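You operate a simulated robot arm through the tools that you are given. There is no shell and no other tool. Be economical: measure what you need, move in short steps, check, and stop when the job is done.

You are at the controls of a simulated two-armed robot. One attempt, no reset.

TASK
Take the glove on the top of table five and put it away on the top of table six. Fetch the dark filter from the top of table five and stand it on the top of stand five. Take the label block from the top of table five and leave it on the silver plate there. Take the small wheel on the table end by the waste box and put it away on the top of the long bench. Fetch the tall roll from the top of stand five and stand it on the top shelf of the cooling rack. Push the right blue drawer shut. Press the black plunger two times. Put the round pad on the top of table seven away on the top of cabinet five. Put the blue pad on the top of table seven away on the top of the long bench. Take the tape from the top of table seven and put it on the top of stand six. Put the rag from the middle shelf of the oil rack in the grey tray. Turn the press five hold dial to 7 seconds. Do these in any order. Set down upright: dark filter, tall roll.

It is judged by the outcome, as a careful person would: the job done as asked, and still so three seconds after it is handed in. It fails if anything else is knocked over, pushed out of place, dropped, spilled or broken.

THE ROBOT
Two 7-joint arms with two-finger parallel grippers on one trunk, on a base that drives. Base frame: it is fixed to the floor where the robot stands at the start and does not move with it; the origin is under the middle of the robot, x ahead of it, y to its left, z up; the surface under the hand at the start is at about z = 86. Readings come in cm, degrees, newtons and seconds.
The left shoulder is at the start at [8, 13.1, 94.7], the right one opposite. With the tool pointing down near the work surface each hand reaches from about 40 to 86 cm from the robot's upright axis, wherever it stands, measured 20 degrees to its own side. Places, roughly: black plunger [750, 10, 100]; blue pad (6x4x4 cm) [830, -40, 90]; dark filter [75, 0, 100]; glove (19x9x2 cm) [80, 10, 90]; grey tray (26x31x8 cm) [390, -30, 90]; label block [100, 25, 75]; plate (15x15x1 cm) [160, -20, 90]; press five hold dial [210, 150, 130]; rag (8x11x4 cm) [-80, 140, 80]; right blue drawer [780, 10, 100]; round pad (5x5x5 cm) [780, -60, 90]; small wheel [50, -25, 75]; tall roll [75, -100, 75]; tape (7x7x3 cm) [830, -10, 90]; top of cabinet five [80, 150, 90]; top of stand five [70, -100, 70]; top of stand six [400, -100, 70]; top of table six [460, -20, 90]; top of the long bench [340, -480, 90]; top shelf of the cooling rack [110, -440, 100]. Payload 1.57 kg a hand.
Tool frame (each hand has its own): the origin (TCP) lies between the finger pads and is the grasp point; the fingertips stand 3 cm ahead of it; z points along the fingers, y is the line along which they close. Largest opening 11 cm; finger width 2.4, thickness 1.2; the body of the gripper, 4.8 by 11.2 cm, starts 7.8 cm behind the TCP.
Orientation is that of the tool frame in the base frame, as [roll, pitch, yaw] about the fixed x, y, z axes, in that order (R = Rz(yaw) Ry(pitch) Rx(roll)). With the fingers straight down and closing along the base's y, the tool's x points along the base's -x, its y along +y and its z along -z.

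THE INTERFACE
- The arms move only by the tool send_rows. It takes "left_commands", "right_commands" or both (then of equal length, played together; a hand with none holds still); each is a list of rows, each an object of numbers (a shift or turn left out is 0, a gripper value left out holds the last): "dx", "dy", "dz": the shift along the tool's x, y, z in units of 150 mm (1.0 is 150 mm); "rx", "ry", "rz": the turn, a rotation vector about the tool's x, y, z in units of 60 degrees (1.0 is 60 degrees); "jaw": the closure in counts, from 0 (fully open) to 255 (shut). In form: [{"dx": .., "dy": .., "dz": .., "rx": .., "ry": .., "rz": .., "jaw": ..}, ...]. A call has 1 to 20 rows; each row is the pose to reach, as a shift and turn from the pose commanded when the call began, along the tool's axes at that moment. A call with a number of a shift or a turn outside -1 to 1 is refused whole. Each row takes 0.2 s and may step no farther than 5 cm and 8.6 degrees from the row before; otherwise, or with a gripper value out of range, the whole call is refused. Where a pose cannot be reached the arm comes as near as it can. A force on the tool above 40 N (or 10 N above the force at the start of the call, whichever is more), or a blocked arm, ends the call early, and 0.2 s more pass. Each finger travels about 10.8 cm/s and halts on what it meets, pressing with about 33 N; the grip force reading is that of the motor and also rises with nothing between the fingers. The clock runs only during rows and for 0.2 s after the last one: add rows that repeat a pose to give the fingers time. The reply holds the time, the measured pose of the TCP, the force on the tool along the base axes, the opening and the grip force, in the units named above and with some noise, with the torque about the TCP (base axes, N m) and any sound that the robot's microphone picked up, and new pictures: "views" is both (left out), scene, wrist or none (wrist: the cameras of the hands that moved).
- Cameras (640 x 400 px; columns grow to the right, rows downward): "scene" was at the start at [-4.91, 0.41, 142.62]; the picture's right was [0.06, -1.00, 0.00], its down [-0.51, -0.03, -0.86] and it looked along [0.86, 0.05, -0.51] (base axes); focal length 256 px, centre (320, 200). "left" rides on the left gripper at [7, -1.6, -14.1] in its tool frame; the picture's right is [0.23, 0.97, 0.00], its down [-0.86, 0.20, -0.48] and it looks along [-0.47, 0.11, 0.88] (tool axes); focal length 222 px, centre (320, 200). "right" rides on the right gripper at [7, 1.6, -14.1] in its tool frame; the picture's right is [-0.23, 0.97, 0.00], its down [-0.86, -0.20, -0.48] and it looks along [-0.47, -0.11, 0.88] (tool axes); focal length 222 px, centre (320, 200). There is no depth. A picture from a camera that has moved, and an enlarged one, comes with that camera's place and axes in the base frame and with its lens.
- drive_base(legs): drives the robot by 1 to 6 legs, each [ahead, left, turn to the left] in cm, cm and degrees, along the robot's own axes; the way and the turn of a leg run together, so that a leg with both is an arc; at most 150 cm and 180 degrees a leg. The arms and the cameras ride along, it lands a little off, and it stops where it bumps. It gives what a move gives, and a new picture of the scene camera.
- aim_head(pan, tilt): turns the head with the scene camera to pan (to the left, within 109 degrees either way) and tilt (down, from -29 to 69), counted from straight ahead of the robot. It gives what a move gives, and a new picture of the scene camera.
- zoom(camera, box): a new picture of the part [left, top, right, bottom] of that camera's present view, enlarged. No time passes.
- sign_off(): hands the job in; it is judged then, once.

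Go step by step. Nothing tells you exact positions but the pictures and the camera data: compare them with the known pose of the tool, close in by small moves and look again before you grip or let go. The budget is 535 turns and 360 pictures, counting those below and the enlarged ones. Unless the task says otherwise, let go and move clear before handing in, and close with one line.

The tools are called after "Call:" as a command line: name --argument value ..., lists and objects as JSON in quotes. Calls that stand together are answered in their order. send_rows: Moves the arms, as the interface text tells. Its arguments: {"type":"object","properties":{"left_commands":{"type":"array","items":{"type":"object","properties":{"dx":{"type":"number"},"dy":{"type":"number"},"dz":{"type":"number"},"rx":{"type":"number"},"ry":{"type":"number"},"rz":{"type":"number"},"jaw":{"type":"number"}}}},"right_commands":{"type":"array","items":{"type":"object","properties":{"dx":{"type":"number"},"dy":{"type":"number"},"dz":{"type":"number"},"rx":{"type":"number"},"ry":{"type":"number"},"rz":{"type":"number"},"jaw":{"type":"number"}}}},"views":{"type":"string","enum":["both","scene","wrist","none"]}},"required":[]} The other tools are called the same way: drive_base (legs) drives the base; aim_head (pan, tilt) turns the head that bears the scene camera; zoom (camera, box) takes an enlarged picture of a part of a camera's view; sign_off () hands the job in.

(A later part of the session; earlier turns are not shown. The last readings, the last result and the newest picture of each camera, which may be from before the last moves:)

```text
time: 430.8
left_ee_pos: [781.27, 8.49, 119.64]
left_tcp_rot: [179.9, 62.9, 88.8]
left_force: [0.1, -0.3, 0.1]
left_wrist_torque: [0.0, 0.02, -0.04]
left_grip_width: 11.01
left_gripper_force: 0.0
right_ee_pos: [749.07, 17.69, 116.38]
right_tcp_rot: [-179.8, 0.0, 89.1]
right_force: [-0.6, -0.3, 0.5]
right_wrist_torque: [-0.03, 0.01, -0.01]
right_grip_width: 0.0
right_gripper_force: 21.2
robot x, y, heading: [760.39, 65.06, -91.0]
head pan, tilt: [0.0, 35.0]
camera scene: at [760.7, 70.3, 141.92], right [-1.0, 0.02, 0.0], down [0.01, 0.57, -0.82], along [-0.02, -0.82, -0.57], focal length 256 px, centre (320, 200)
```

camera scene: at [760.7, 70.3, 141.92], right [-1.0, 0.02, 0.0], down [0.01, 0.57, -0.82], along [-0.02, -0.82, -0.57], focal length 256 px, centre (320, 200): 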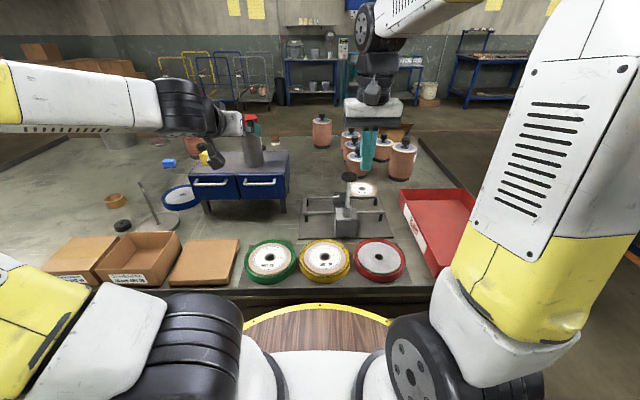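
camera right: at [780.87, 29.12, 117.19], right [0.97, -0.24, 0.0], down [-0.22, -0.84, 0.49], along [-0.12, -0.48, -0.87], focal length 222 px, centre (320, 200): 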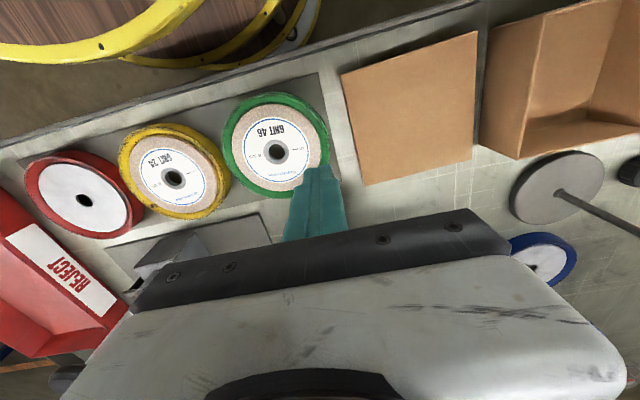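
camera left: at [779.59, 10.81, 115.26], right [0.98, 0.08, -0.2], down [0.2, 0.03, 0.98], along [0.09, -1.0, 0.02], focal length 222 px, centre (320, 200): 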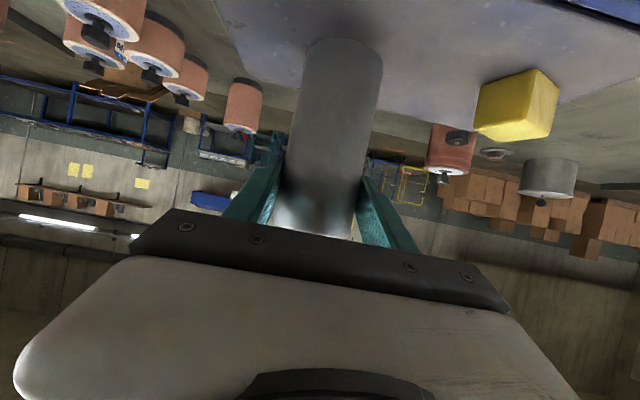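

The bottle stands upright on the cabinet. I raise the left hand and return it to pointing down.

Call:
send_rows --left_commands '[{"dz": -0.1, "dx": -0.15}, {"dz": -0.2, "dx": -0.3}, {"dz": -0.3, "dx": -0.45}, {"dz": -0.4, "dx": -0.6}, {"dz": -0.45, "dx": -0.7, "ry": 0.13}, {"dz": -0.45, "dx": -0.7, "ry": 0.26}, {"dz": -0.45, "dx": -0.7, "ry": 0.39}, {"dz": -0.45, "dx": -0.7, "ry": 0.52}, {"dz": -0.45, "dx": -0.7, "ry": 0.65}, {"dz": -0.45, "dx": -0.7, "ry": 0.78}, {"dz": -0.45, "dx": -0.7, "ry": 0.91}, {"dz": -0.45, "dx": -0.7, "ry": 1.0}]' --views "none"

Call:
send_rows --left_commands '[{"ry": 0.05, "dy": 0.3}, {"ry": 0.05, "dy": 0.6}, {"ry": 0.05, "dy": 0.6}]' --views "scene"

```text
time: 433.4
left_ee_pos: [781.15, 9.55, 132.25]
left_tcp_rot: [-180.0, 2.9, 88.8]
left_force: [1.0, 0.6, 0.4]
left_wrist_torque: [-0.03, 0.0, 0.0]
left_grip_width: 11.02
left_gripper_force: 0.1
right_ee_pos: [749.12, 17.77, 116.48]
right_tcp_rot: [-179.8, 0.0, 89.2]
right_force: [0.1, 0.5, 0.5]
right_wrist_torque: [-0.01, 0.02, -0.01]
right_grip_width: 0.0
right_gripper_force: 21.2
robot x, y, heading: [760.48, 65.62, -91.0]
head pan, tilt: [0.0, 35.0]
```

```text
time: 434.2
left_ee_pos: [790.12, 9.48, 132.01]
left_tcp_rot: [-180.0, -0.2, 88.9]
left_force: [-0.8, 0.4, -0.3]
left_wrist_torque: [-0.01, -0.01, 0.0]
left_grip_width: 11.02
left_gripper_force: 0.1
right_ee_pos: [749.09, 17.74, 116.48]
right_tcp_rot: [-179.9, 0.0, 89.2]
right_force: [-0.9, -0.2, -1.1]
right_wrist_torque: [0.0, 0.05, 0.01]
right_grip_width: 0.0
right_gripper_force: 21.1
robot x, y, heading: [760.88, 65.68, -91.3]
head pan, tilt: [0.0, 35.0]
camera scene: at [760.71, 70.29, 141.92], right [-1.0, 0.02, 0.0], down [0.01, 0.57, -0.82], along [-0.02, -0.82, -0.57], focal length 256 px, centre (320, 200)
```

scene: 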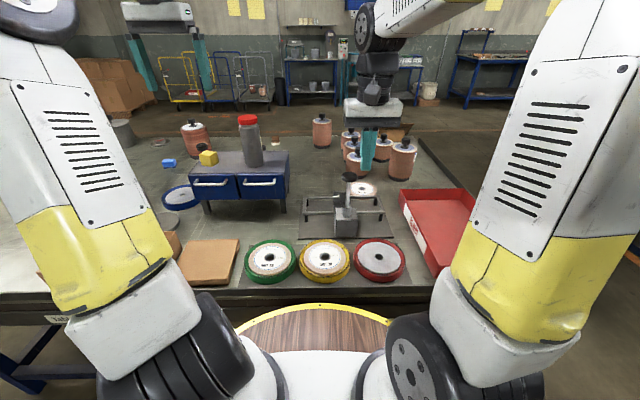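

Now the tape at about (834.5, -9). I drive 58 cm to the left along the table.

Call:
drive_base --legs '[[0, 58, 1]]'

Call:
send_rows --left_commands '[{"dx": -0.3}, {"dx": -0.6}, {"dx": -0.9}, {"dx": -0.9}]' --views "both"

```text
time: 437.5
left_ee_pos: [849.25, 9.2, 132.03]
left_tcp_rot: [-179.9, 0.1, 89.7]
left_force: [-0.3, 0.0, -0.5]
left_wrist_torque: [0.0, 0.0, -0.01]
left_grip_width: 11.02
left_gripper_force: 0.0
right_ee_pos: [808.02, 16.78, 116.45]
right_tcp_rot: [-179.9, 0.0, 90.0]
right_force: [0.0, -0.1, -0.2]
right_wrist_torque: [-0.01, -0.02, 0.0]
right_grip_width: 0.0
right_gripper_force: 21.4
robot x, y, heading: [818.58, 64.7, -90.3]
head pan, tilt: [0.0, 35.0]
camera scene: at [818.82, 69.61, 141.92], right [-1.0, 0.0, 0.0], down [0.0, 0.57, -0.82], along [0.0, -0.82, -0.57], focal length 256 px, centre (320, 200)
```

scene: 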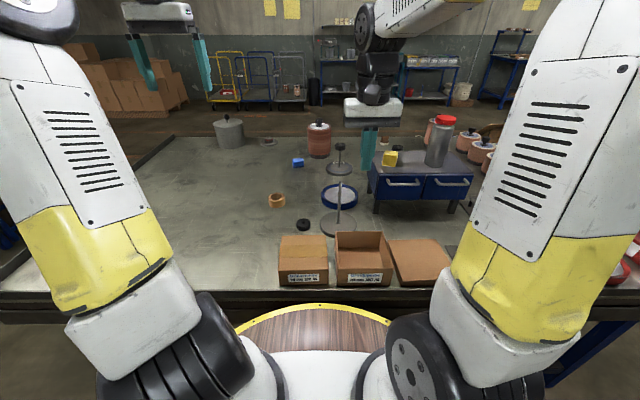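

```text
time: 438.5
left_ee_pos: [849.16, 2.52, 131.94]
left_tcp_rot: [180.0, -0.1, 89.7]
left_force: [0.6, 0.4, 0.3]
left_wrist_torque: [0.02, -0.01, 0.04]
left_grip_width: 11.0
left_gripper_force: 0.1
left hand out of reach, approached as far as the arm can: row 2, 3, 4
right_ee_pos: [807.9, 16.76, 116.5]
right_tcp_rot: [-179.8, 0.0, 90.0]
right_force: [-0.4, -0.3, 0.1]
right_wrist_torque: [0.03, -0.01, -0.02]
right_grip_width: 0.0
right_gripper_force: 21.4
robot x, y, heading: [818.69, 64.19, -90.4]
head pan, tilt: [0.0, 35.0]
camera scene: at [818.82, 69.61, 141.92], right [-1.0, 0.0, 0.0], down [0.0, 0.57, -0.82], along [0.0, -0.82, -0.57], focal length 256 px, centre (320, 200)
camera left: at [847.62, 9.52, 146.18], right [0.98, 0.22, 0.0], down [0.19, -0.86, 0.48], along [0.11, -0.47, -0.88], focal length 222 px, centre (320, 200)
```

scene: 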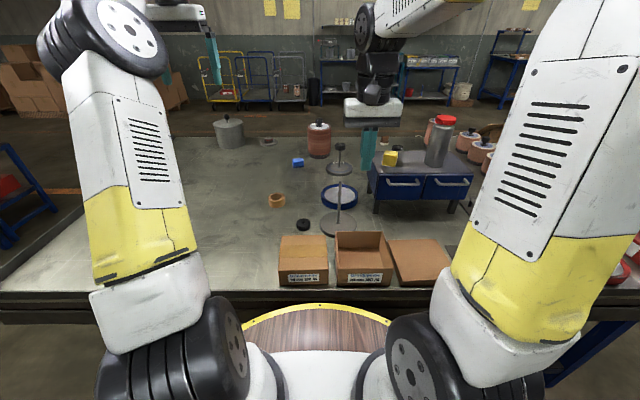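
left: 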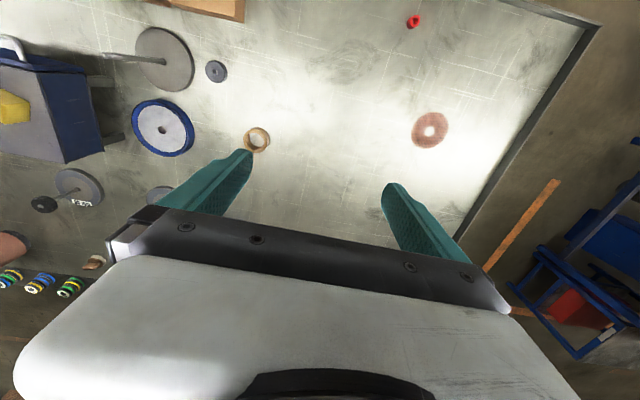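

Tape at about (834.7, -8). I move the left hand over it while descending.

Call:
send_rows --left_commands '[{"dy": -0.2, "dz": 0.2}, {"dy": -0.4, "dz": 0.4}, {"dy": -0.6, "dz": 0.6}, {"dy": -0.8, "dz": 0.8}, {"dy": -0.96, "dz": 1.0}, {"dy": -0.96, "dz": 1.0, "dx": -0.2}, {"dy": -0.96, "dz": 1.0, "dx": -0.2}]' --views "none"

Call:
send_rows --left_commands '[{"dz": 0.3, "dx": -0.1}, {"dz": 0.6, "dx": -0.2}, {"dz": 0.9, "dx": -0.3}, {"dz": 0.9, "dx": -0.4}, {"dz": 0.9, "dx": -0.4}]' --views "wrist"

```text
time: 440.1
left_ee_pos: [834.99, -0.33, 116.91]
left_tcp_rot: [179.9, -0.2, 89.7]
left_force: [-0.1, 0.3, -0.1]
left_wrist_torque: [0.03, -0.01, 0.0]
left_grip_width: 10.99
left_gripper_force: 0.0
right_ee_pos: [807.98, 16.89, 116.33]
right_tcp_rot: [-179.9, 0.0, 89.9]
right_force: [0.7, 0.6, 0.5]
right_wrist_torque: [-0.01, -0.02, -0.02]
right_grip_width: 0.01
right_gripper_force: 21.3
robot x, y, heading: [818.25, 64.89, -90.5]
head pan, tilt: [0.0, 35.0]
```

```text
time: 441.3
left_ee_pos: [834.87, -6.54, 103.51]
left_tcp_rot: [179.9, -0.2, 89.7]
left_force: [-0.4, 0.1, -0.9]
left_wrist_torque: [0.02, -0.04, -0.01]
left_grip_width: 11.02
left_gripper_force: 0.1
right_ee_pos: [807.95, 16.8, 116.56]
right_tcp_rot: [-179.9, 0.1, 90.0]
right_force: [-0.6, 0.3, -1.2]
right_wrist_torque: [0.02, -0.04, 0.02]
right_grip_width: 0.0
right_gripper_force: 22.0
robot x, y, heading: [818.59, 64.46, -90.2]
head pan, tilt: [0.0, 35.0]
camera left: at [833.32, 0.45, 117.56], right [0.98, 0.22, 0.0], down [0.19, -0.86, 0.48], along [0.11, -0.47, -0.88], focal length 222 px, centre (320, 200)
```

left: 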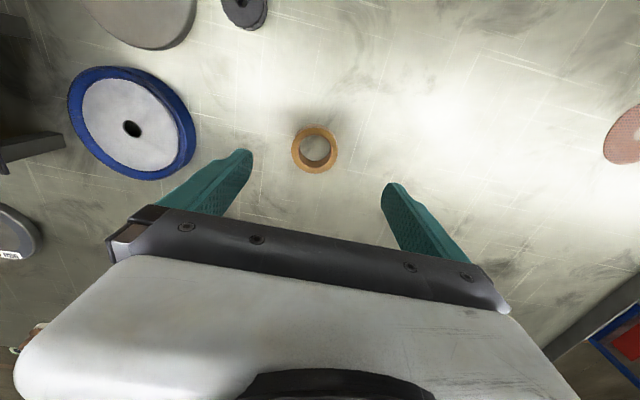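

Call:
send_rows --left_commands '[{"dz": 0.25, "dx": -0.1, "dy": -0.02}, {"dz": 0.5, "dx": -0.1, "dy": -0.02}, {"dz": 0.75, "dx": -0.1, "dy": -0.02}, {"dz": 0.9, "dx": -0.1, "dy": -0.02}, {"dz": 0.9, "dx": -0.1, "dy": -0.02}]' --views "wrist"

```text
time: 442.5
left_ee_pos: [834.57, -8.1, 90.06]
left_tcp_rot: [-180.0, -0.1, 89.8]
left_force: [-0.5, -0.3, 0.0]
left_wrist_torque: [0.0, 0.02, -0.01]
left_grip_width: 11.01
left_gripper_force: 0.0
right_ee_pos: [808.08, 16.86, 116.47]
right_tcp_rot: [-179.9, 0.1, 89.9]
right_force: [0.2, -1.3, -0.1]
right_wrist_torque: [0.02, 0.04, -0.03]
right_grip_width: 0.0
right_gripper_force: 21.3
robot x, y, heading: [818.53, 64.4, -90.2]
head pan, tilt: [0.0, 35.0]
camera left: at [833.11, -0.98, 104.03], right [0.98, 0.22, 0.0], down [0.19, -0.86, 0.48], along [0.11, -0.47, -0.88], focal length 222 px, centre (320, 200)
```

left: 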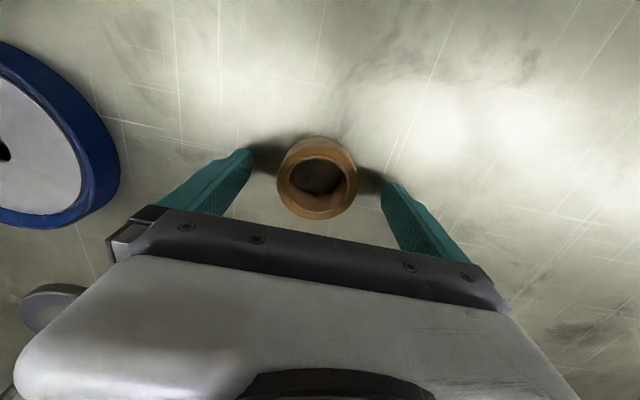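

Well placed. I grip the tape and lift.

Call:
send_rows --left_commands '[{"jaw": 150}, {"jaw": 255}, {"jaw": 255}, {"jaw": 255}, {"dz": -0.2}, {"dz": -0.5}, {"dz": -0.8}, {"dz": -1.0}, {"dz": -1.0}]' --views "wrist"

```text
time: 444.5
left_ee_pos: [834.54, -8.03, 104.88]
left_tcp_rot: [-180.0, -0.1, 89.7]
left_force: [0.1, -0.4, -0.7]
left_wrist_torque: [0.01, 0.01, -0.02]
left_grip_width: 6.08
left_gripper_force: 33.3
right_ee_pos: [808.01, 16.87, 116.36]
right_tcp_rot: [-179.9, 0.0, 90.0]
right_force: [0.2, 0.5, -0.4]
right_wrist_torque: [0.0, 0.02, 0.0]
right_grip_width: 0.01
right_gripper_force: 21.1
robot x, y, heading: [818.54, 64.57, -90.0]
head pan, tilt: [0.0, 35.0]
camera left: at [833.04, -0.95, 119.01], right [0.97, 0.22, 0.0], down [0.2, -0.86, 0.48], along [0.11, -0.47, -0.88], focal length 222 px, centre (320, 200)
```

left: 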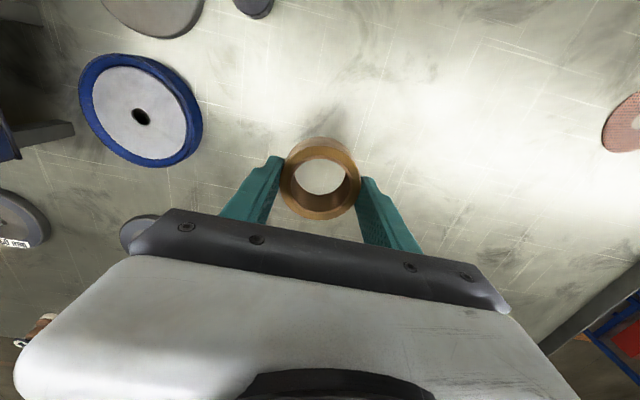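

Tape gripped (6.1 cm). I raise and retract it before driving round to the right side of table seven.

Call:
send_rows --left_commands '[{"dz": -0.3}, {"dz": -0.6, "dx": 0.1}, {"dz": -0.9, "dx": 0.2}, {"dz": -0.95, "dx": 0.5}, {"dz": -0.95, "dx": 0.8}, {"dz": -0.95, "dx": 1.0}]' --right_commands '[{"jaw": 0}, {"jaw": 0}, {"jaw": 0}, {"jaw": 0}, {"jaw": 0}, {"jaw": 0}]' --views "none"

Call:
send_rows --left_commands '[{"dx": 0.3}, {"dx": 0.6}, {"dx": 0.6}]' --views "none"

Call:
drive_base --legs '[[0, -150, 0], [0, -48, 0], [150, 0, 0], [95, 0, 0], [0, 0, 180], [0, -130, 0]]'

```text
time: 445.9
left_ee_pos: [834.53, 7.13, 119.27]
left_tcp_rot: [-179.9, -0.1, 89.7]
left_force: [-0.3, 0.2, -0.5]
left_wrist_torque: [0.06, 0.02, 0.0]
left_grip_width: 6.02
left_gripper_force: 32.6
right_ee_pos: [807.91, 16.93, 116.51]
right_tcp_rot: [-179.9, 0.1, 90.0]
right_force: [0.1, 0.1, 0.5]
right_wrist_torque: [0.03, -0.02, 0.0]
right_grip_width: 10.99
right_gripper_force: 0.0
robot x, y, heading: [818.63, 64.69, -90.3]
head pan, tilt: [0.0, 35.0]
```

```text
time: 446.7
left_ee_pos: [834.38, 16.12, 119.56]
left_tcp_rot: [180.0, 0.0, 89.7]
left_force: [-0.2, 0.2, -0.2]
left_wrist_torque: [-0.01, 0.0, 0.0]
left_grip_width: 6.03
left_gripper_force: 33.4
right_ee_pos: [808.04, 17.01, 116.44]
right_tcp_rot: [-179.8, 0.0, 90.1]
right_force: [0.5, 0.1, 0.4]
right_wrist_torque: [0.02, 0.03, -0.01]
right_grip_width: 11.0
right_gripper_force: 0.1
robot x, y, heading: [818.71, 64.32, -90.4]
head pan, tilt: [0.0, 35.0]
```

```text
time: 481.7
left_ee_pos: [740.11, -136.45, 119.48]
left_tcp_rot: [179.9, 0.1, -89.8]
left_force: [-0.1, 0.8, -0.5]
left_wrist_torque: [0.02, -0.02, 0.01]
left_grip_width: 6.06
left_gripper_force: 33.1
right_ee_pos: [766.42, -137.07, 116.5]
right_tcp_rot: [-179.8, -0.1, -89.5]
right_force: [-0.9, 0.5, 0.2]
right_wrist_torque: [-0.01, -0.02, 0.02]
right_grip_width: 11.0
right_gripper_force: 0.1
robot x, y, heading: [755.86, -184.76, 90.1]
head pan, tilt: [0.0, 35.0]
camera scene: at [756.18, -190.14, 141.92], right [1.0, 0.0, 0.0], down [0.0, -0.57, -0.82], along [0.0, 0.82, -0.57], focal length 256 px, centre (320, 200)
```

scene: 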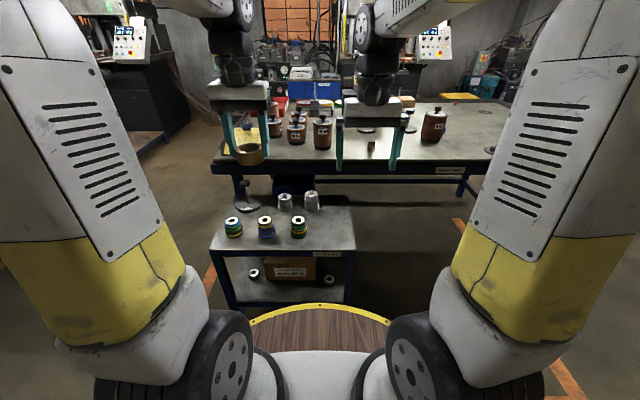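

I drive to the spot opposite the blue pad.

Call:
drive_base --legs '[[0, -64, 0], [55, 0, 0]]'

Call:
zoom --camera "right" --box '[0, 0, 640, 400]'

```text
time: 488.0
left_ee_pos: [803.37, -81.78, 119.62]
left_tcp_rot: [-180.0, 0.0, -89.7]
left_force: [-0.6, 0.3, 0.4]
left_wrist_torque: [0.02, -0.01, 0.0]
left_grip_width: 6.06
left_gripper_force: 32.7
right_ee_pos: [829.85, -82.26, 116.41]
right_tcp_rot: [-179.8, 0.0, -89.6]
right_force: [-0.1, -0.5, 0.9]
right_wrist_torque: [0.0, 0.01, -0.01]
right_grip_width: 11.01
right_gripper_force: 0.1
robot x, y, heading: [819.74, -129.5, 90.2]
head pan, tilt: [0.0, 35.0]
camera scene: at [819.5, -135.29, 141.92], right [1.0, 0.0, 0.0], down [0.0, -0.57, -0.82], along [0.0, 0.82, -0.57], focal length 256 px, centre (320, 200)
```

scene: 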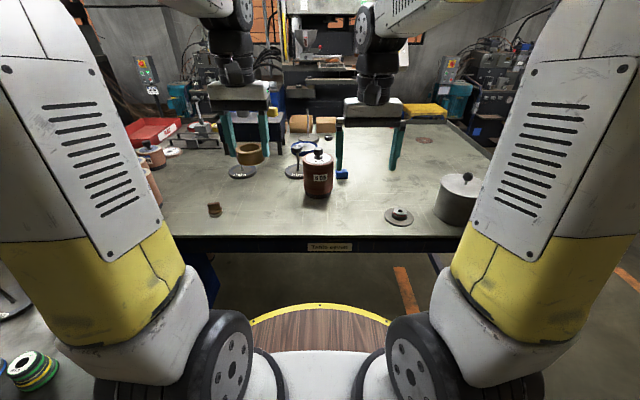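

```text
1.00 times, centred on (320, 200) of right (not enlarged: the box is as wide or as high as the picture)
camera zoom: at [828.16, -89.27, 130.57], right [-0.98, 0.22, 0.0], down [0.19, 0.86, 0.48], along [0.11, 0.47, -0.88], focal length 222 px, centre (320, 200)
```

zoom: 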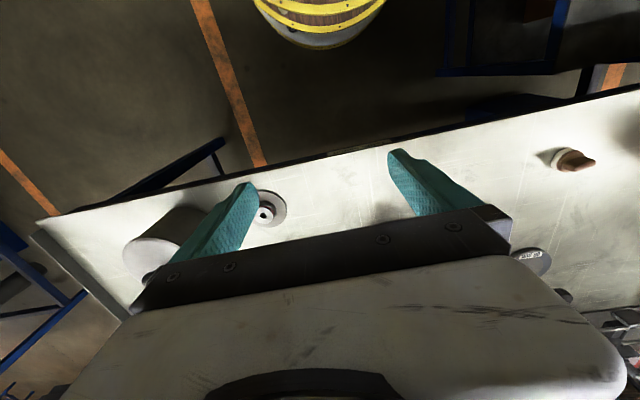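

I move 15 cm closer and reach over toward the blue pad.

Call:
drive_base --legs '[[15, 0, 0]]'

Call:
send_rows --right_commands '[{"dx": -0.3}, {"dx": -0.6}, {"dx": -0.9}, {"dx": -1.0}, {"dx": -1.0}]' --views "none"

Call:
send_rows --right_commands '[{"dx": -0.3}, {"dx": -0.5}, {"dx": -0.5}]' --views "wrist"

```text
time: 489.3
left_ee_pos: [803.34, -66.88, 119.54]
left_tcp_rot: [-180.0, 0.0, -89.9]
left_force: [0.1, -0.5, -0.3]
left_wrist_torque: [-0.01, 0.02, -0.02]
left_grip_width: 6.05
left_gripper_force: 33.4
right_ee_pos: [829.66, -67.34, 116.43]
right_tcp_rot: [-179.9, 0.0, -89.7]
right_force: [-1.0, -0.3, 0.3]
right_wrist_torque: [0.0, 0.03, -0.03]
right_grip_width: 10.98
right_gripper_force: 0.1
robot x, y, heading: [819.75, -114.93, 90.2]
head pan, tilt: [0.0, 35.0]
camera scene: at [819.45, -120.42, 141.92], right [1.0, 0.0, 0.0], down [0.0, -0.57, -0.82], along [0.0, 0.82, -0.57], focal length 256 px, centre (320, 200)
```

scene: 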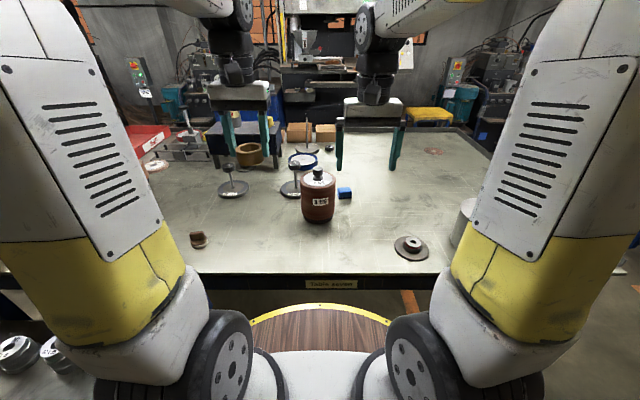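

```text
time: 490.5
left_ee_pos: [803.4, -66.79, 119.52]
left_tcp_rot: [-180.0, -0.1, -89.8]
left_force: [-0.6, 0.6, 0.0]
left_wrist_torque: [-0.02, -0.01, 0.0]
left_grip_width: 6.02
left_gripper_force: 33.6
right_ee_pos: [829.66, -52.33, 116.41]
right_tcp_rot: [-179.9, 0.1, -89.6]
right_force: [0.0, 0.1, -0.5]
right_wrist_torque: [-0.01, 0.0, -0.02]
right_grip_width: 11.01
right_gripper_force: 0.0
robot x, y, heading: [819.53, -115.52, 90.2]
head pan, tilt: [0.0, 35.0]
```

```text
time: 491.3
left_ee_pos: [803.43, -66.76, 119.51]
left_tcp_rot: [180.0, -0.1, -89.8]
left_force: [-0.5, -0.9, -0.4]
left_wrist_torque: [-0.03, 0.0, 0.01]
left_grip_width: 6.05
left_gripper_force: 33.1
right_ee_pos: [829.7, -45.0, 116.38]
right_tcp_rot: [-179.9, 0.1, -89.7]
right_force: [-0.1, 0.3, 0.6]
right_wrist_torque: [0.04, 0.0, 0.02]
right_grip_width: 10.99
right_gripper_force: 0.1
robot x, y, heading: [819.36, -114.83, 90.2]
head pan, tilt: [0.0, 35.0]
camera right: at [828.01, -51.99, 130.59], right [-0.98, 0.22, 0.0], down [0.19, 0.86, 0.48], along [0.11, 0.47, -0.88], focal length 222 px, centre (320, 200)
```

right: 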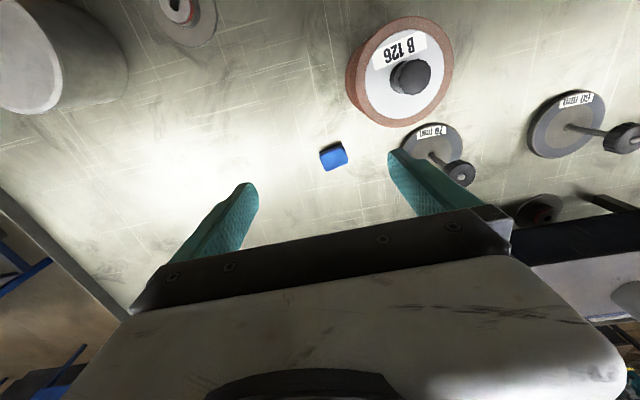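

Call:
zoom --camera "right" --box '[290, 120, 380, 190]'

```text
5.71 times, centred on (335, 155) of right
camera zoom: at [828.01, -51.99, 130.59], right [-0.98, 0.22, 0.0], down [0.19, 0.86, 0.48], along [0.11, 0.47, -0.88], focal length 1269 px, centre (234, 457)
```

zoom: 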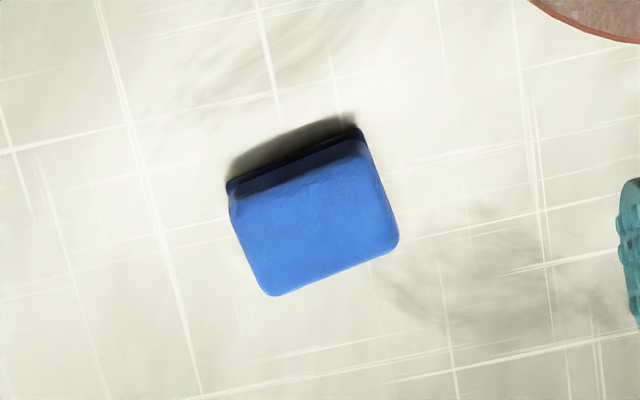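

Pad at about (828.7, -38.5). I go down over it.

Call:
send_rows --right_commands '[{"dx": -0.2, "dy": 0.03}, {"dx": -0.43, "dy": 0.067}, {"dx": -0.43, "dy": 0.067, "dz": 0.3}, {"dx": -0.43, "dy": 0.067, "dz": 0.6}, {"dx": -0.43, "dy": 0.067, "dz": 0.9}, {"dx": -0.43, "dy": 0.067, "dz": 0.9}]' --views "wrist"

```text
time: 492.7
left_ee_pos: [803.39, -66.76, 119.52]
left_tcp_rot: [-180.0, -0.1, -89.8]
left_force: [-0.9, 0.3, -0.5]
left_wrist_torque: [-0.02, -0.01, 0.0]
left_grip_width: 6.03
left_gripper_force: 32.7
right_ee_pos: [828.93, -38.34, 103.0]
right_tcp_rot: [-179.8, 0.0, -89.5]
right_force: [-0.1, 0.2, 0.2]
right_wrist_torque: [0.0, 0.02, 0.0]
right_grip_width: 10.99
right_gripper_force: 0.1
right hand out of reach, approached as far as the arm can: row 2
robot x, y, heading: [819.41, -115.19, 90.1]
head pan, tilt: [0.0, 35.0]
camera right: at [827.23, -45.38, 117.19], right [-0.98, 0.22, 0.0], down [0.19, 0.86, 0.48], along [0.11, 0.47, -0.88], focal length 222 px, centre (320, 200)
```

right: 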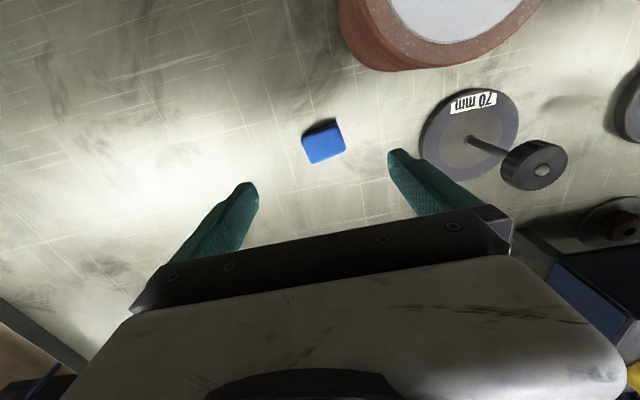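

Call:
send_rows --right_commands '[{"dy": 0.03, "dz": 0.25}, {"dy": 0.03, "dz": 0.5}, {"dy": 0.03, "dz": 0.75}, {"dy": 0.03, "dz": 0.86}, {"dy": 0.03, "dz": 0.86, "jaw": 150}, {"dy": 0.03, "dz": 0.86, "jaw": 255}, {"dy": 0.03, "dz": 0.86, "jaw": 255}, {"dy": 0.03, "dz": 0.86, "jaw": 255}]' --views "wrist"

```text
time: 494.5
left_ee_pos: [803.31, -66.69, 119.53]
left_tcp_rot: [180.0, -0.1, -89.8]
left_force: [-0.3, 0.8, -0.3]
left_wrist_torque: [0.03, 0.01, 0.02]
left_grip_width: 6.03
left_gripper_force: 32.8
right_ee_pos: [828.35, -38.41, 90.1]
right_tcp_rot: [-179.9, 0.0, -89.6]
right_force: [0.2, -1.2, 0.4]
right_wrist_torque: [0.0, -0.01, -0.02]
right_grip_width: 5.4
right_gripper_force: 33.6
robot x, y, heading: [819.43, -115.08, 90.2]
head pan, tilt: [0.0, 35.0]
camera right: at [826.62, -45.43, 104.18], right [-0.98, 0.22, 0.0], down [0.19, 0.86, 0.48], along [0.11, 0.47, -0.88], focal length 222 px, centre (320, 200)
```

right: 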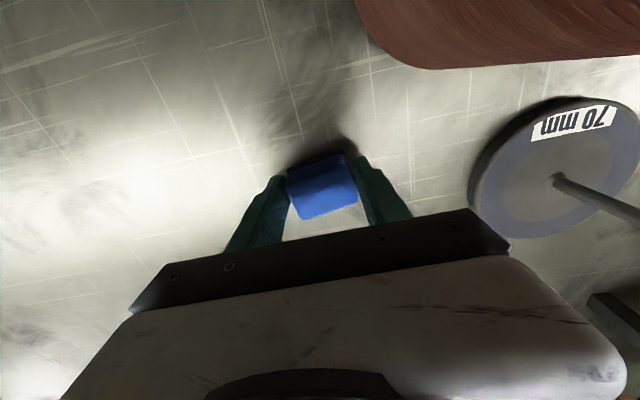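

Blue pad gripped. I lift straight up, then retract.

Call:
send_rows --right_commands '[{"dz": -0.25}, {"dz": -0.5}, {"dz": -0.75}, {"dz": -1.0}, {"dz": -1.0}]' --views "wrist"

Call:
send_rows --right_commands '[{"dz": -0.3}, {"dz": -0.6}, {"dz": -0.9}, {"dz": -0.9, "dx": 0.3}, {"dz": -0.9, "dx": 0.6}, {"dz": -0.9, "dx": 0.9}, {"dz": -0.9, "dx": 0.9}]' --views "none"

```text
time: 495.7
left_ee_pos: [803.33, -66.67, 119.46]
left_tcp_rot: [180.0, 0.0, -89.8]
left_force: [0.3, 0.6, -0.3]
left_wrist_torque: [-0.01, 0.0, 0.01]
left_grip_width: 6.05
left_gripper_force: 32.9
right_ee_pos: [828.2, -38.5, 105.18]
right_tcp_rot: [-179.8, 0.1, -89.6]
right_force: [-0.2, 0.1, -0.1]
right_wrist_torque: [-0.01, 0.01, -0.01]
right_grip_width: 5.36
right_gripper_force: 33.3
robot x, y, heading: [819.44, -114.97, 90.0]
head pan, tilt: [0.0, 35.0]
camera right: at [826.54, -45.55, 119.3], right [-0.98, 0.22, 0.0], down [0.19, 0.86, 0.48], along [0.11, 0.47, -0.88], focal length 222 px, centre (320, 200)
```

right: 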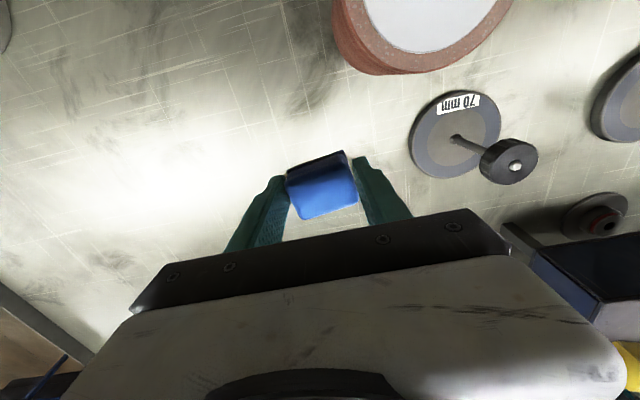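

```text
time: 497.3
left_ee_pos: [803.32, -66.86, 119.51]
left_tcp_rot: [-180.0, 0.0, -90.0]
left_force: [0.0, 0.0, -1.6]
left_wrist_torque: [0.02, -0.01, 0.03]
left_grip_width: 6.05
left_gripper_force: 33.3
right_ee_pos: [828.21, -52.0, 118.46]
right_tcp_rot: [-179.7, 0.0, -89.5]
right_force: [-1.0, 0.1, -0.7]
right_wrist_torque: [0.0, 0.0, 0.01]
right_grip_width: 5.36
right_gripper_force: 32.5
right hand out of reach, approached as far as the arm can: row 3
robot x, y, heading: [819.37, -115.28, 90.2]
head pan, tilt: [0.0, 35.0]
```

Both items in hand. I back off and drive left along the aisle to stand six.

Call:
drive_base --legs '[[-50, 0, 0], [0, 140, 0], [0, 140, 0], [0, 125, 0]]'

Call:
zoom --camera "left" --box '[0, 0, 640, 400]'

```text
time: 519.2
left_ee_pos: [400.0, -120.7, 119.52]
left_tcp_rot: [-180.0, 0.0, -88.6]
left_force: [0.2, 0.4, -0.6]
left_wrist_torque: [0.0, 0.01, 0.02]
left_grip_width: 6.03
left_gripper_force: 32.6
right_ee_pos: [424.45, -105.31, 118.46]
right_tcp_rot: [-179.9, -0.1, -88.2]
right_force: [1.3, 0.2, -0.3]
right_wrist_torque: [0.01, -0.02, -0.01]
right_grip_width: 5.06
right_gripper_force: 32.6
robot x, y, heading: [417.35, -168.61, 91.5]
head pan, tilt: [0.0, 35.0]
camera scene: at [417.26, -173.99, 141.92], right [1.0, 0.03, 0.0], down [0.02, -0.57, -0.82], along [-0.02, 0.82, -0.57], focal length 256 px, centre (320, 200)
```

scene: 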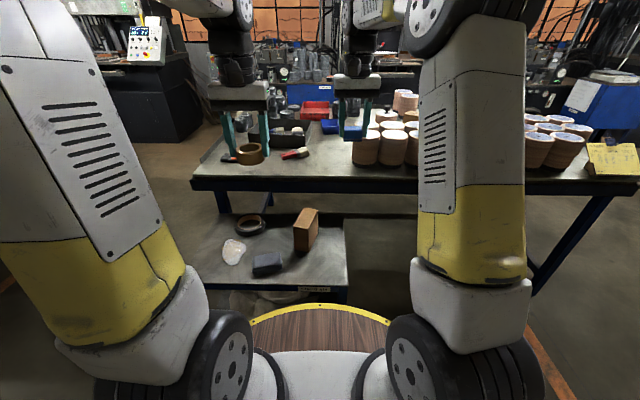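

```text
1.00 times, centred on (320, 200) of left (not enlarged: the box is as wide or as high as the picture)
camera zoom: at [401.82, -127.66, 133.61], right [-0.97, -0.25, 0.0], down [-0.22, 0.85, 0.48], along [-0.12, 0.46, -0.88], focal length 222 px, centre (320, 200)
```

zoom: 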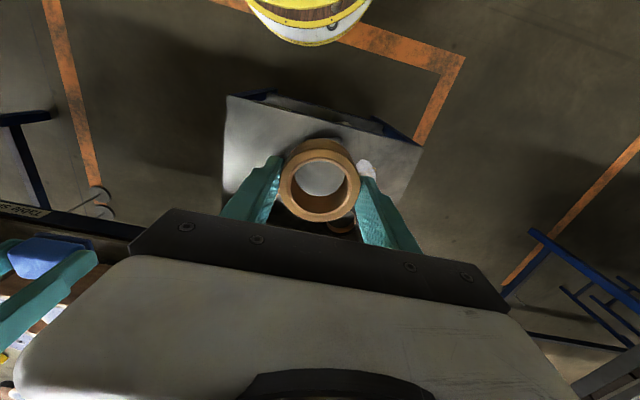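

Free spot on stand six at about (415, -109.5). I shift the base 15 cm right and lower the tape there.

Call:
drive_base --legs '[[0, -15, -1.5]]'

Call:
send_rows --left_commands '[{"dx": -0.25}, {"dx": -0.5}, {"dx": -0.72}, {"dx": -0.72, "dz": 0.3}, {"dx": -0.72, "dz": 0.6}, {"dx": -0.72, "dz": 0.9}, {"dx": -0.72, "dz": 1.0}, {"dx": -0.72, "dz": 1.0}]' --views "both"

```text
time: 520.6
left_ee_pos: [416.42, -120.24, 119.5]
left_tcp_rot: [-180.0, 0.0, -90.0]
left_force: [-0.1, 0.3, -0.8]
left_wrist_torque: [-0.01, -0.02, 0.02]
left_grip_width: 6.05
left_gripper_force: 33.3
right_ee_pos: [441.32, -105.37, 118.44]
right_tcp_rot: [-179.9, 0.1, -89.7]
right_force: [0.0, -0.3, 0.1]
right_wrist_torque: [-0.01, 0.0, 0.0]
right_grip_width: 5.06
right_gripper_force: 33.0
robot x, y, heading: [432.32, -168.22, 89.9]
head pan, tilt: [0.0, 35.0]
camera scene: at [432.32, -173.79, 141.92], right [1.0, 0.0, 0.0], down [0.0, -0.57, -0.82], along [0.0, 0.82, -0.57], focal length 256 px, centre (320, 200)
```

scene: 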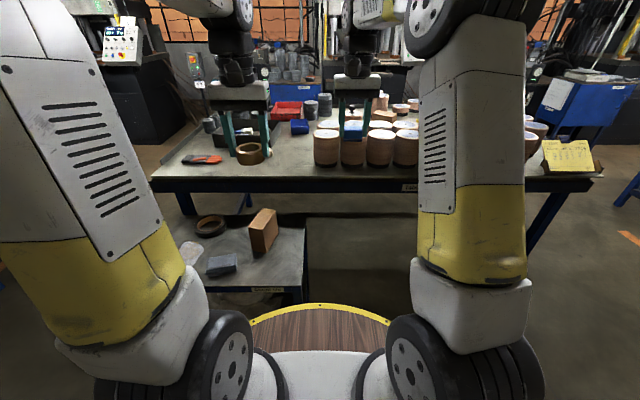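

```text
time: 522.4
left_ee_pos: [416.49, -109.31, 104.61]
left_tcp_rot: [-179.9, 0.0, -90.0]
left_force: [0.6, -0.1, -0.7]
left_wrist_torque: [-0.01, -0.01, -0.03]
left_grip_width: 6.04
left_gripper_force: 33.0
right_ee_pos: [441.33, -105.23, 118.48]
right_tcp_rot: [-179.9, 0.0, -89.7]
right_force: [0.2, 0.2, -0.8]
right_wrist_torque: [0.01, -0.01, -0.02]
right_grip_width: 5.08
right_gripper_force: 33.4
robot x, y, heading: [432.36, -168.49, 90.0]
head pan, tilt: [0.0, 35.0]
camera scene: at [432.34, -173.78, 141.92], right [1.0, 0.0, 0.0], down [0.0, -0.57, -0.82], along [0.0, 0.82, -0.57], focal length 256 px, centre (320, 200)
camera left: at [418.17, -116.28, 118.62], right [-0.97, -0.23, 0.0], down [-0.2, 0.86, 0.48], along [-0.11, 0.47, -0.88], focal length 222 px, centre (320, 200)
```

scene: 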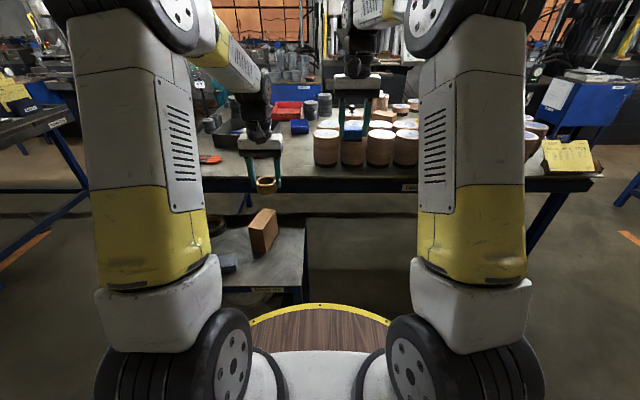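
left: 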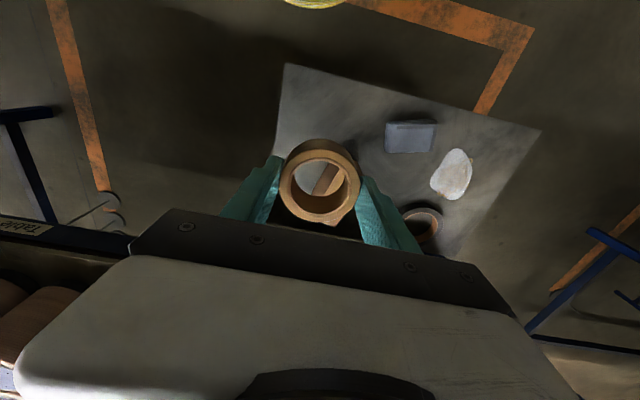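

Straight below is clear. I descend.

Call:
send_rows --left_commands '[{"dz": 0.3}, {"dz": 0.6}, {"dz": 0.9}, {"dz": 1.0}, {"dz": 1.0}]' --views "none"

Call:
send_rows --left_commands '[{"dz": 0.3}, {"dz": 0.6}, {"dz": 0.9}, {"dz": 1.0}, {"dz": 1.0}]' --views "wrist"

```text
time: 523.6
left_ee_pos: [416.44, -109.57, 89.47]
left_tcp_rot: [-179.9, 0.1, -90.0]
left_force: [-0.4, 0.2, -1.0]
left_wrist_torque: [0.0, 0.0, 0.0]
left_grip_width: 6.04
left_gripper_force: 32.9
right_ee_pos: [441.35, -105.31, 118.41]
right_tcp_rot: [-179.8, 0.0, -89.7]
right_force: [-0.2, -0.4, 0.5]
right_wrist_torque: [0.02, -0.02, -0.02]
right_grip_width: 5.09
right_gripper_force: 33.1
robot x, y, heading: [432.1, -168.48, 89.9]
head pan, tilt: [0.0, 35.0]
```

```text
time: 524.8
left_ee_pos: [416.47, -109.38, 74.34]
left_tcp_rot: [180.0, 0.0, -90.0]
left_force: [-0.7, 0.9, 0.3]
left_wrist_torque: [0.01, -0.03, 0.02]
left_grip_width: 6.08
left_gripper_force: 32.9
right_ee_pos: [441.34, -105.35, 118.47]
right_tcp_rot: [-179.8, 0.0, -89.7]
right_force: [-0.1, -0.4, -0.3]
right_wrist_torque: [-0.04, -0.03, 0.02]
right_grip_width: 5.07
right_gripper_force: 32.4
robot x, y, heading: [432.09, -168.52, 90.0]
head pan, tilt: [0.0, 35.0]
camera left: at [418.16, -116.29, 88.45], right [-0.97, -0.23, 0.0], down [-0.2, 0.86, 0.48], along [-0.11, 0.47, -0.88], focal length 222 px, centre (320, 200)
```

left: 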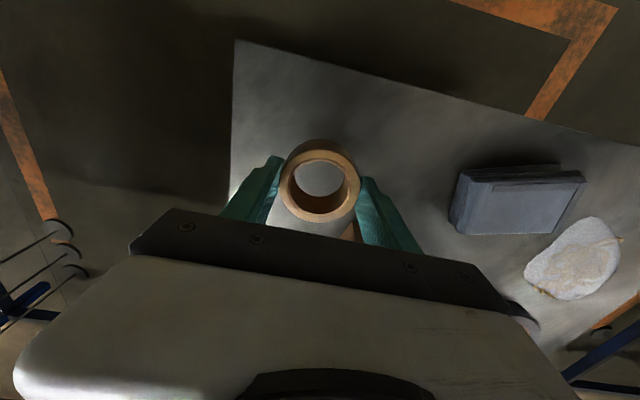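

Call:
send_rows --left_commands '[{"dz": 0.1}, {"dz": 0.18}, {"dz": 0.24}, {"dz": 0.24}]' --views "none"

Call:
send_rows --left_commands '[{"dz": 0.02}, {"dz": 0.04}, {"dz": 0.04}]' --views "none"

```text
time: 525.8
left_ee_pos: [416.31, -109.33, 70.88]
left_tcp_rot: [-180.0, 0.0, -89.9]
left_force: [0.3, 0.6, 0.3]
left_wrist_torque: [-0.01, 0.0, -0.01]
left_grip_width: 6.03
left_gripper_force: 33.1
right_ee_pos: [441.42, -105.33, 118.41]
right_tcp_rot: [-179.8, 0.0, -89.7]
right_force: [0.3, -0.1, 0.2]
right_wrist_torque: [-0.01, -0.01, 0.0]
right_grip_width: 5.07
right_gripper_force: 32.7
robot x, y, heading: [432.48, -168.6, 90.0]
head pan, tilt: [0.0, 35.0]
```

```text
time: 526.6
left_ee_pos: [416.35, -109.25, 70.21]
left_tcp_rot: [179.9, 0.0, -90.0]
left_force: [0.3, -0.5, 0.0]
left_wrist_torque: [0.0, 0.05, 0.03]
left_grip_width: 6.04
left_gripper_force: 33.1
right_ee_pos: [441.46, -105.41, 118.44]
right_tcp_rot: [-179.9, 0.0, -89.7]
right_force: [-0.6, 0.0, 0.2]
right_wrist_torque: [0.0, 0.01, 0.02]
right_grip_width: 5.08
right_gripper_force: 32.6
robot x, y, heading: [432.26, -168.16, 89.9]
head pan, tilt: [0.0, 35.0]
```

Call:
send_rows --left_commands '[{"dz": 0.02}, {"dz": 0.03}, {"dz": 0.03}]' --views "none"

```text
time: 527.4
left_ee_pos: [416.46, -109.4, 69.94]
left_tcp_rot: [180.0, 0.0, -90.0]
left_force: [-0.9, -8.5, 30.8]
left_wrist_torque: [-0.3, -0.05, 0.02]
left_grip_width: 6.04
left_gripper_force: 32.9
right_ee_pos: [441.36, -105.41, 118.56]
right_tcp_rot: [-180.0, 0.0, -89.7]
right_force: [0.4, 0.0, -0.2]
right_wrist_torque: [-0.01, -0.02, 0.02]
right_grip_width: 5.05
right_gripper_force: 32.7
robot x, y, heading: [432.24, -168.56, 90.1]
head pan, tilt: [0.0, 35.0]
```

Contact. Release and rise.

Call:
send_rows --left_commands '[{"dz": -0.02}, {"dz": -0.02, "jaw": 0}, {"dz": -0.02, "jaw": 0}, {"dz": -0.02, "jaw": 0}, {"dz": -0.25}, {"dz": -0.55}, {"dz": -0.85}, {"dz": -1.0}, {"dz": -1.0}]' --views "wrist"

Call:
send_rows --left_commands '[{"dz": -0.3}, {"dz": -0.6}, {"dz": -0.9}, {"dz": -1.0}, {"dz": -1.0}]' --views "none"

Call:
send_rows --left_commands '[{"dz": -0.3}, {"dz": -0.6}, {"dz": -0.9}, {"dz": -1.0}, {"dz": -1.0}]' --views "none"

```text
time: 529.4
left_ee_pos: [416.32, -109.46, 84.76]
left_tcp_rot: [-180.0, -0.1, -90.0]
left_force: [0.0, 0.6, 0.7]
left_wrist_torque: [0.01, 0.01, 0.02]
left_grip_width: 10.99
left_gripper_force: 0.0
right_ee_pos: [441.33, -105.26, 118.5]
right_tcp_rot: [-179.8, 0.0, -89.8]
right_force: [-0.2, -0.2, -1.2]
right_wrist_torque: [0.02, -0.02, 0.01]
right_grip_width: 5.07
right_gripper_force: 32.7
robot x, y, heading: [432.68, -168.42, 90.0]
head pan, tilt: [0.0, 35.0]
camera left: at [417.97, -116.44, 99.0], right [-0.97, -0.23, 0.0], down [-0.2, 0.86, 0.48], along [-0.11, 0.46, -0.88], focal length 222 px, centre (320, 200)
```

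left: 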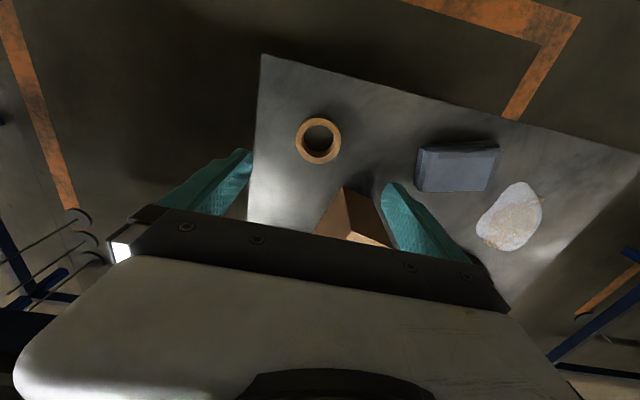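

```text
time: 530.6
left_ee_pos: [416.42, -109.39, 99.96]
left_tcp_rot: [179.9, 0.0, -90.0]
left_force: [-0.2, -0.8, 0.0]
left_wrist_torque: [-0.03, 0.01, 0.03]
left_grip_width: 10.99
left_gripper_force: 0.1
right_ee_pos: [441.28, -105.29, 118.42]
right_tcp_rot: [-179.9, -0.1, -89.6]
right_force: [0.7, 0.2, -1.4]
right_wrist_torque: [0.02, -0.01, 0.0]
right_grip_width: 5.07
right_gripper_force: 33.1
robot x, y, heading: [432.11, -168.81, 90.1]
head pan, tilt: [0.0, 35.0]
```

```text
time: 531.8
left_ee_pos: [416.56, -109.27, 114.85]
left_tcp_rot: [-179.9, -0.1, -90.0]
left_force: [0.2, -0.4, -0.7]
left_wrist_torque: [-0.02, 0.01, 0.0]
left_grip_width: 11.01
left_gripper_force: 0.0
right_ee_pos: [441.19, -105.32, 118.36]
right_tcp_rot: [-179.8, 0.0, -89.7]
right_force: [-0.1, -0.3, -1.2]
right_wrist_torque: [-0.01, 0.0, 0.02]
right_grip_width: 5.08
right_gripper_force: 33.5
robot x, y, heading: [432.07, -168.55, 89.9]
head pan, tilt: [0.0, 35.0]
```

Tape stands on stand six. Now the blue pad to the long bench: turn around and drive there.

Call:
drive_base --legs '[[-20, 0, 0], [0, 0, 180], [0, -85, 0], [150, 0, 0]]'

Call:
zoom --camera "right" --box '[0, 0, 640, 400]'

```text
time: 551.9
left_ee_pos: [373.62, -398.06, 114.86]
left_tcp_rot: [-179.9, 0.1, 93.6]
left_force: [-0.3, -0.8, 0.3]
left_wrist_torque: [0.02, 0.0, 0.0]
left_grip_width: 11.0
left_gripper_force: 0.0
right_ee_pos: [349.03, -403.73, 118.42]
right_tcp_rot: [-179.8, 0.0, 93.8]
right_force: [0.1, 0.4, -0.3]
right_wrist_torque: [-0.01, -0.02, 0.04]
right_grip_width: 5.09
right_gripper_force: 33.2
robot x, y, heading: [354.37, -339.96, -86.5]
head pan, tilt: [0.0, 35.0]
camera scene: at [353.96, -334.99, 141.92], right [-1.0, -0.06, 0.0], down [-0.04, 0.57, -0.82], along [0.05, -0.82, -0.57], focal length 256 px, centre (320, 200)
```

scene: 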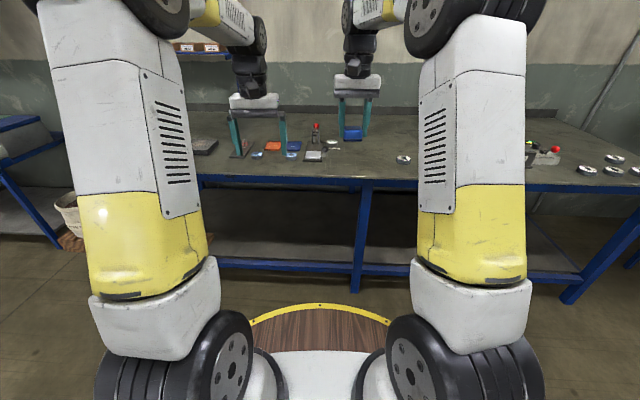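

```text
1.00 times, centred on (320, 200) of right (not enlarged: the box is as wide or as high as the picture)
camera zoom: at [350.23, -396.61, 132.58], right [0.99, -0.16, 0.0], down [-0.14, -0.87, 0.48], along [-0.08, -0.47, -0.88], focal length 222 px, centre (320, 200)
```

zoom: 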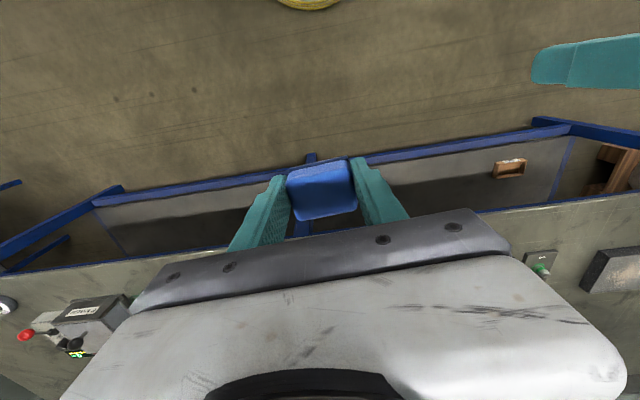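

I straighten, and drive the last bit so the pad is over the free spot at about (337, -447).

Call:
drive_base --legs '[[0, -8, -3.5], [43, 0, 0]]'

Call:
zoom --camera "right" --box '[0, 0, 640, 400]'

```text
time: 555.2
left_ee_pos: [362.23, -442.67, 114.7]
left_tcp_rot: [180.0, -0.1, 90.0]
left_force: [-0.1, 0.1, -0.2]
left_wrist_torque: [0.02, 0.0, 0.03]
left_grip_width: 11.0
left_gripper_force: 0.0
right_ee_pos: [337.4, -446.66, 118.46]
right_tcp_rot: [-179.8, -0.1, 90.4]
right_force: [-0.8, -0.4, -0.8]
right_wrist_torque: [-0.01, 0.02, 0.02]
right_grip_width: 5.07
right_gripper_force: 33.0
robot x, y, heading: [346.71, -382.99, -89.9]
head pan, tilt: [0.0, 35.0]
camera scene: at [346.46, -378.37, 141.92], right [-1.0, 0.0, 0.0], down [0.0, 0.57, -0.82], along [0.0, -0.82, -0.57], focal length 256 px, centre (320, 200)
```

scene: 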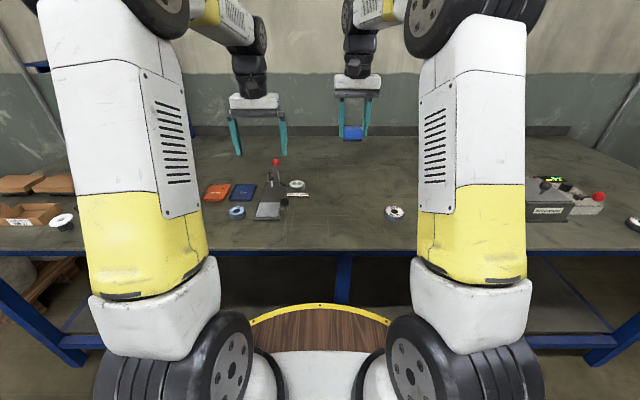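

```text
1.00 times, centred on (320, 200) of right (not enlarged: the box is as wide or as high as the picture)
camera zoom: at [338.97, -439.66, 132.58], right [0.97, -0.22, 0.0], down [-0.19, -0.86, 0.48], along [-0.11, -0.47, -0.88], focal length 222 px, centre (320, 200)
```

zoom: 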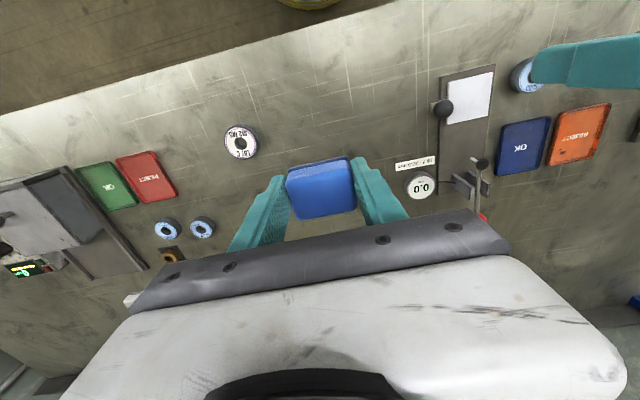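

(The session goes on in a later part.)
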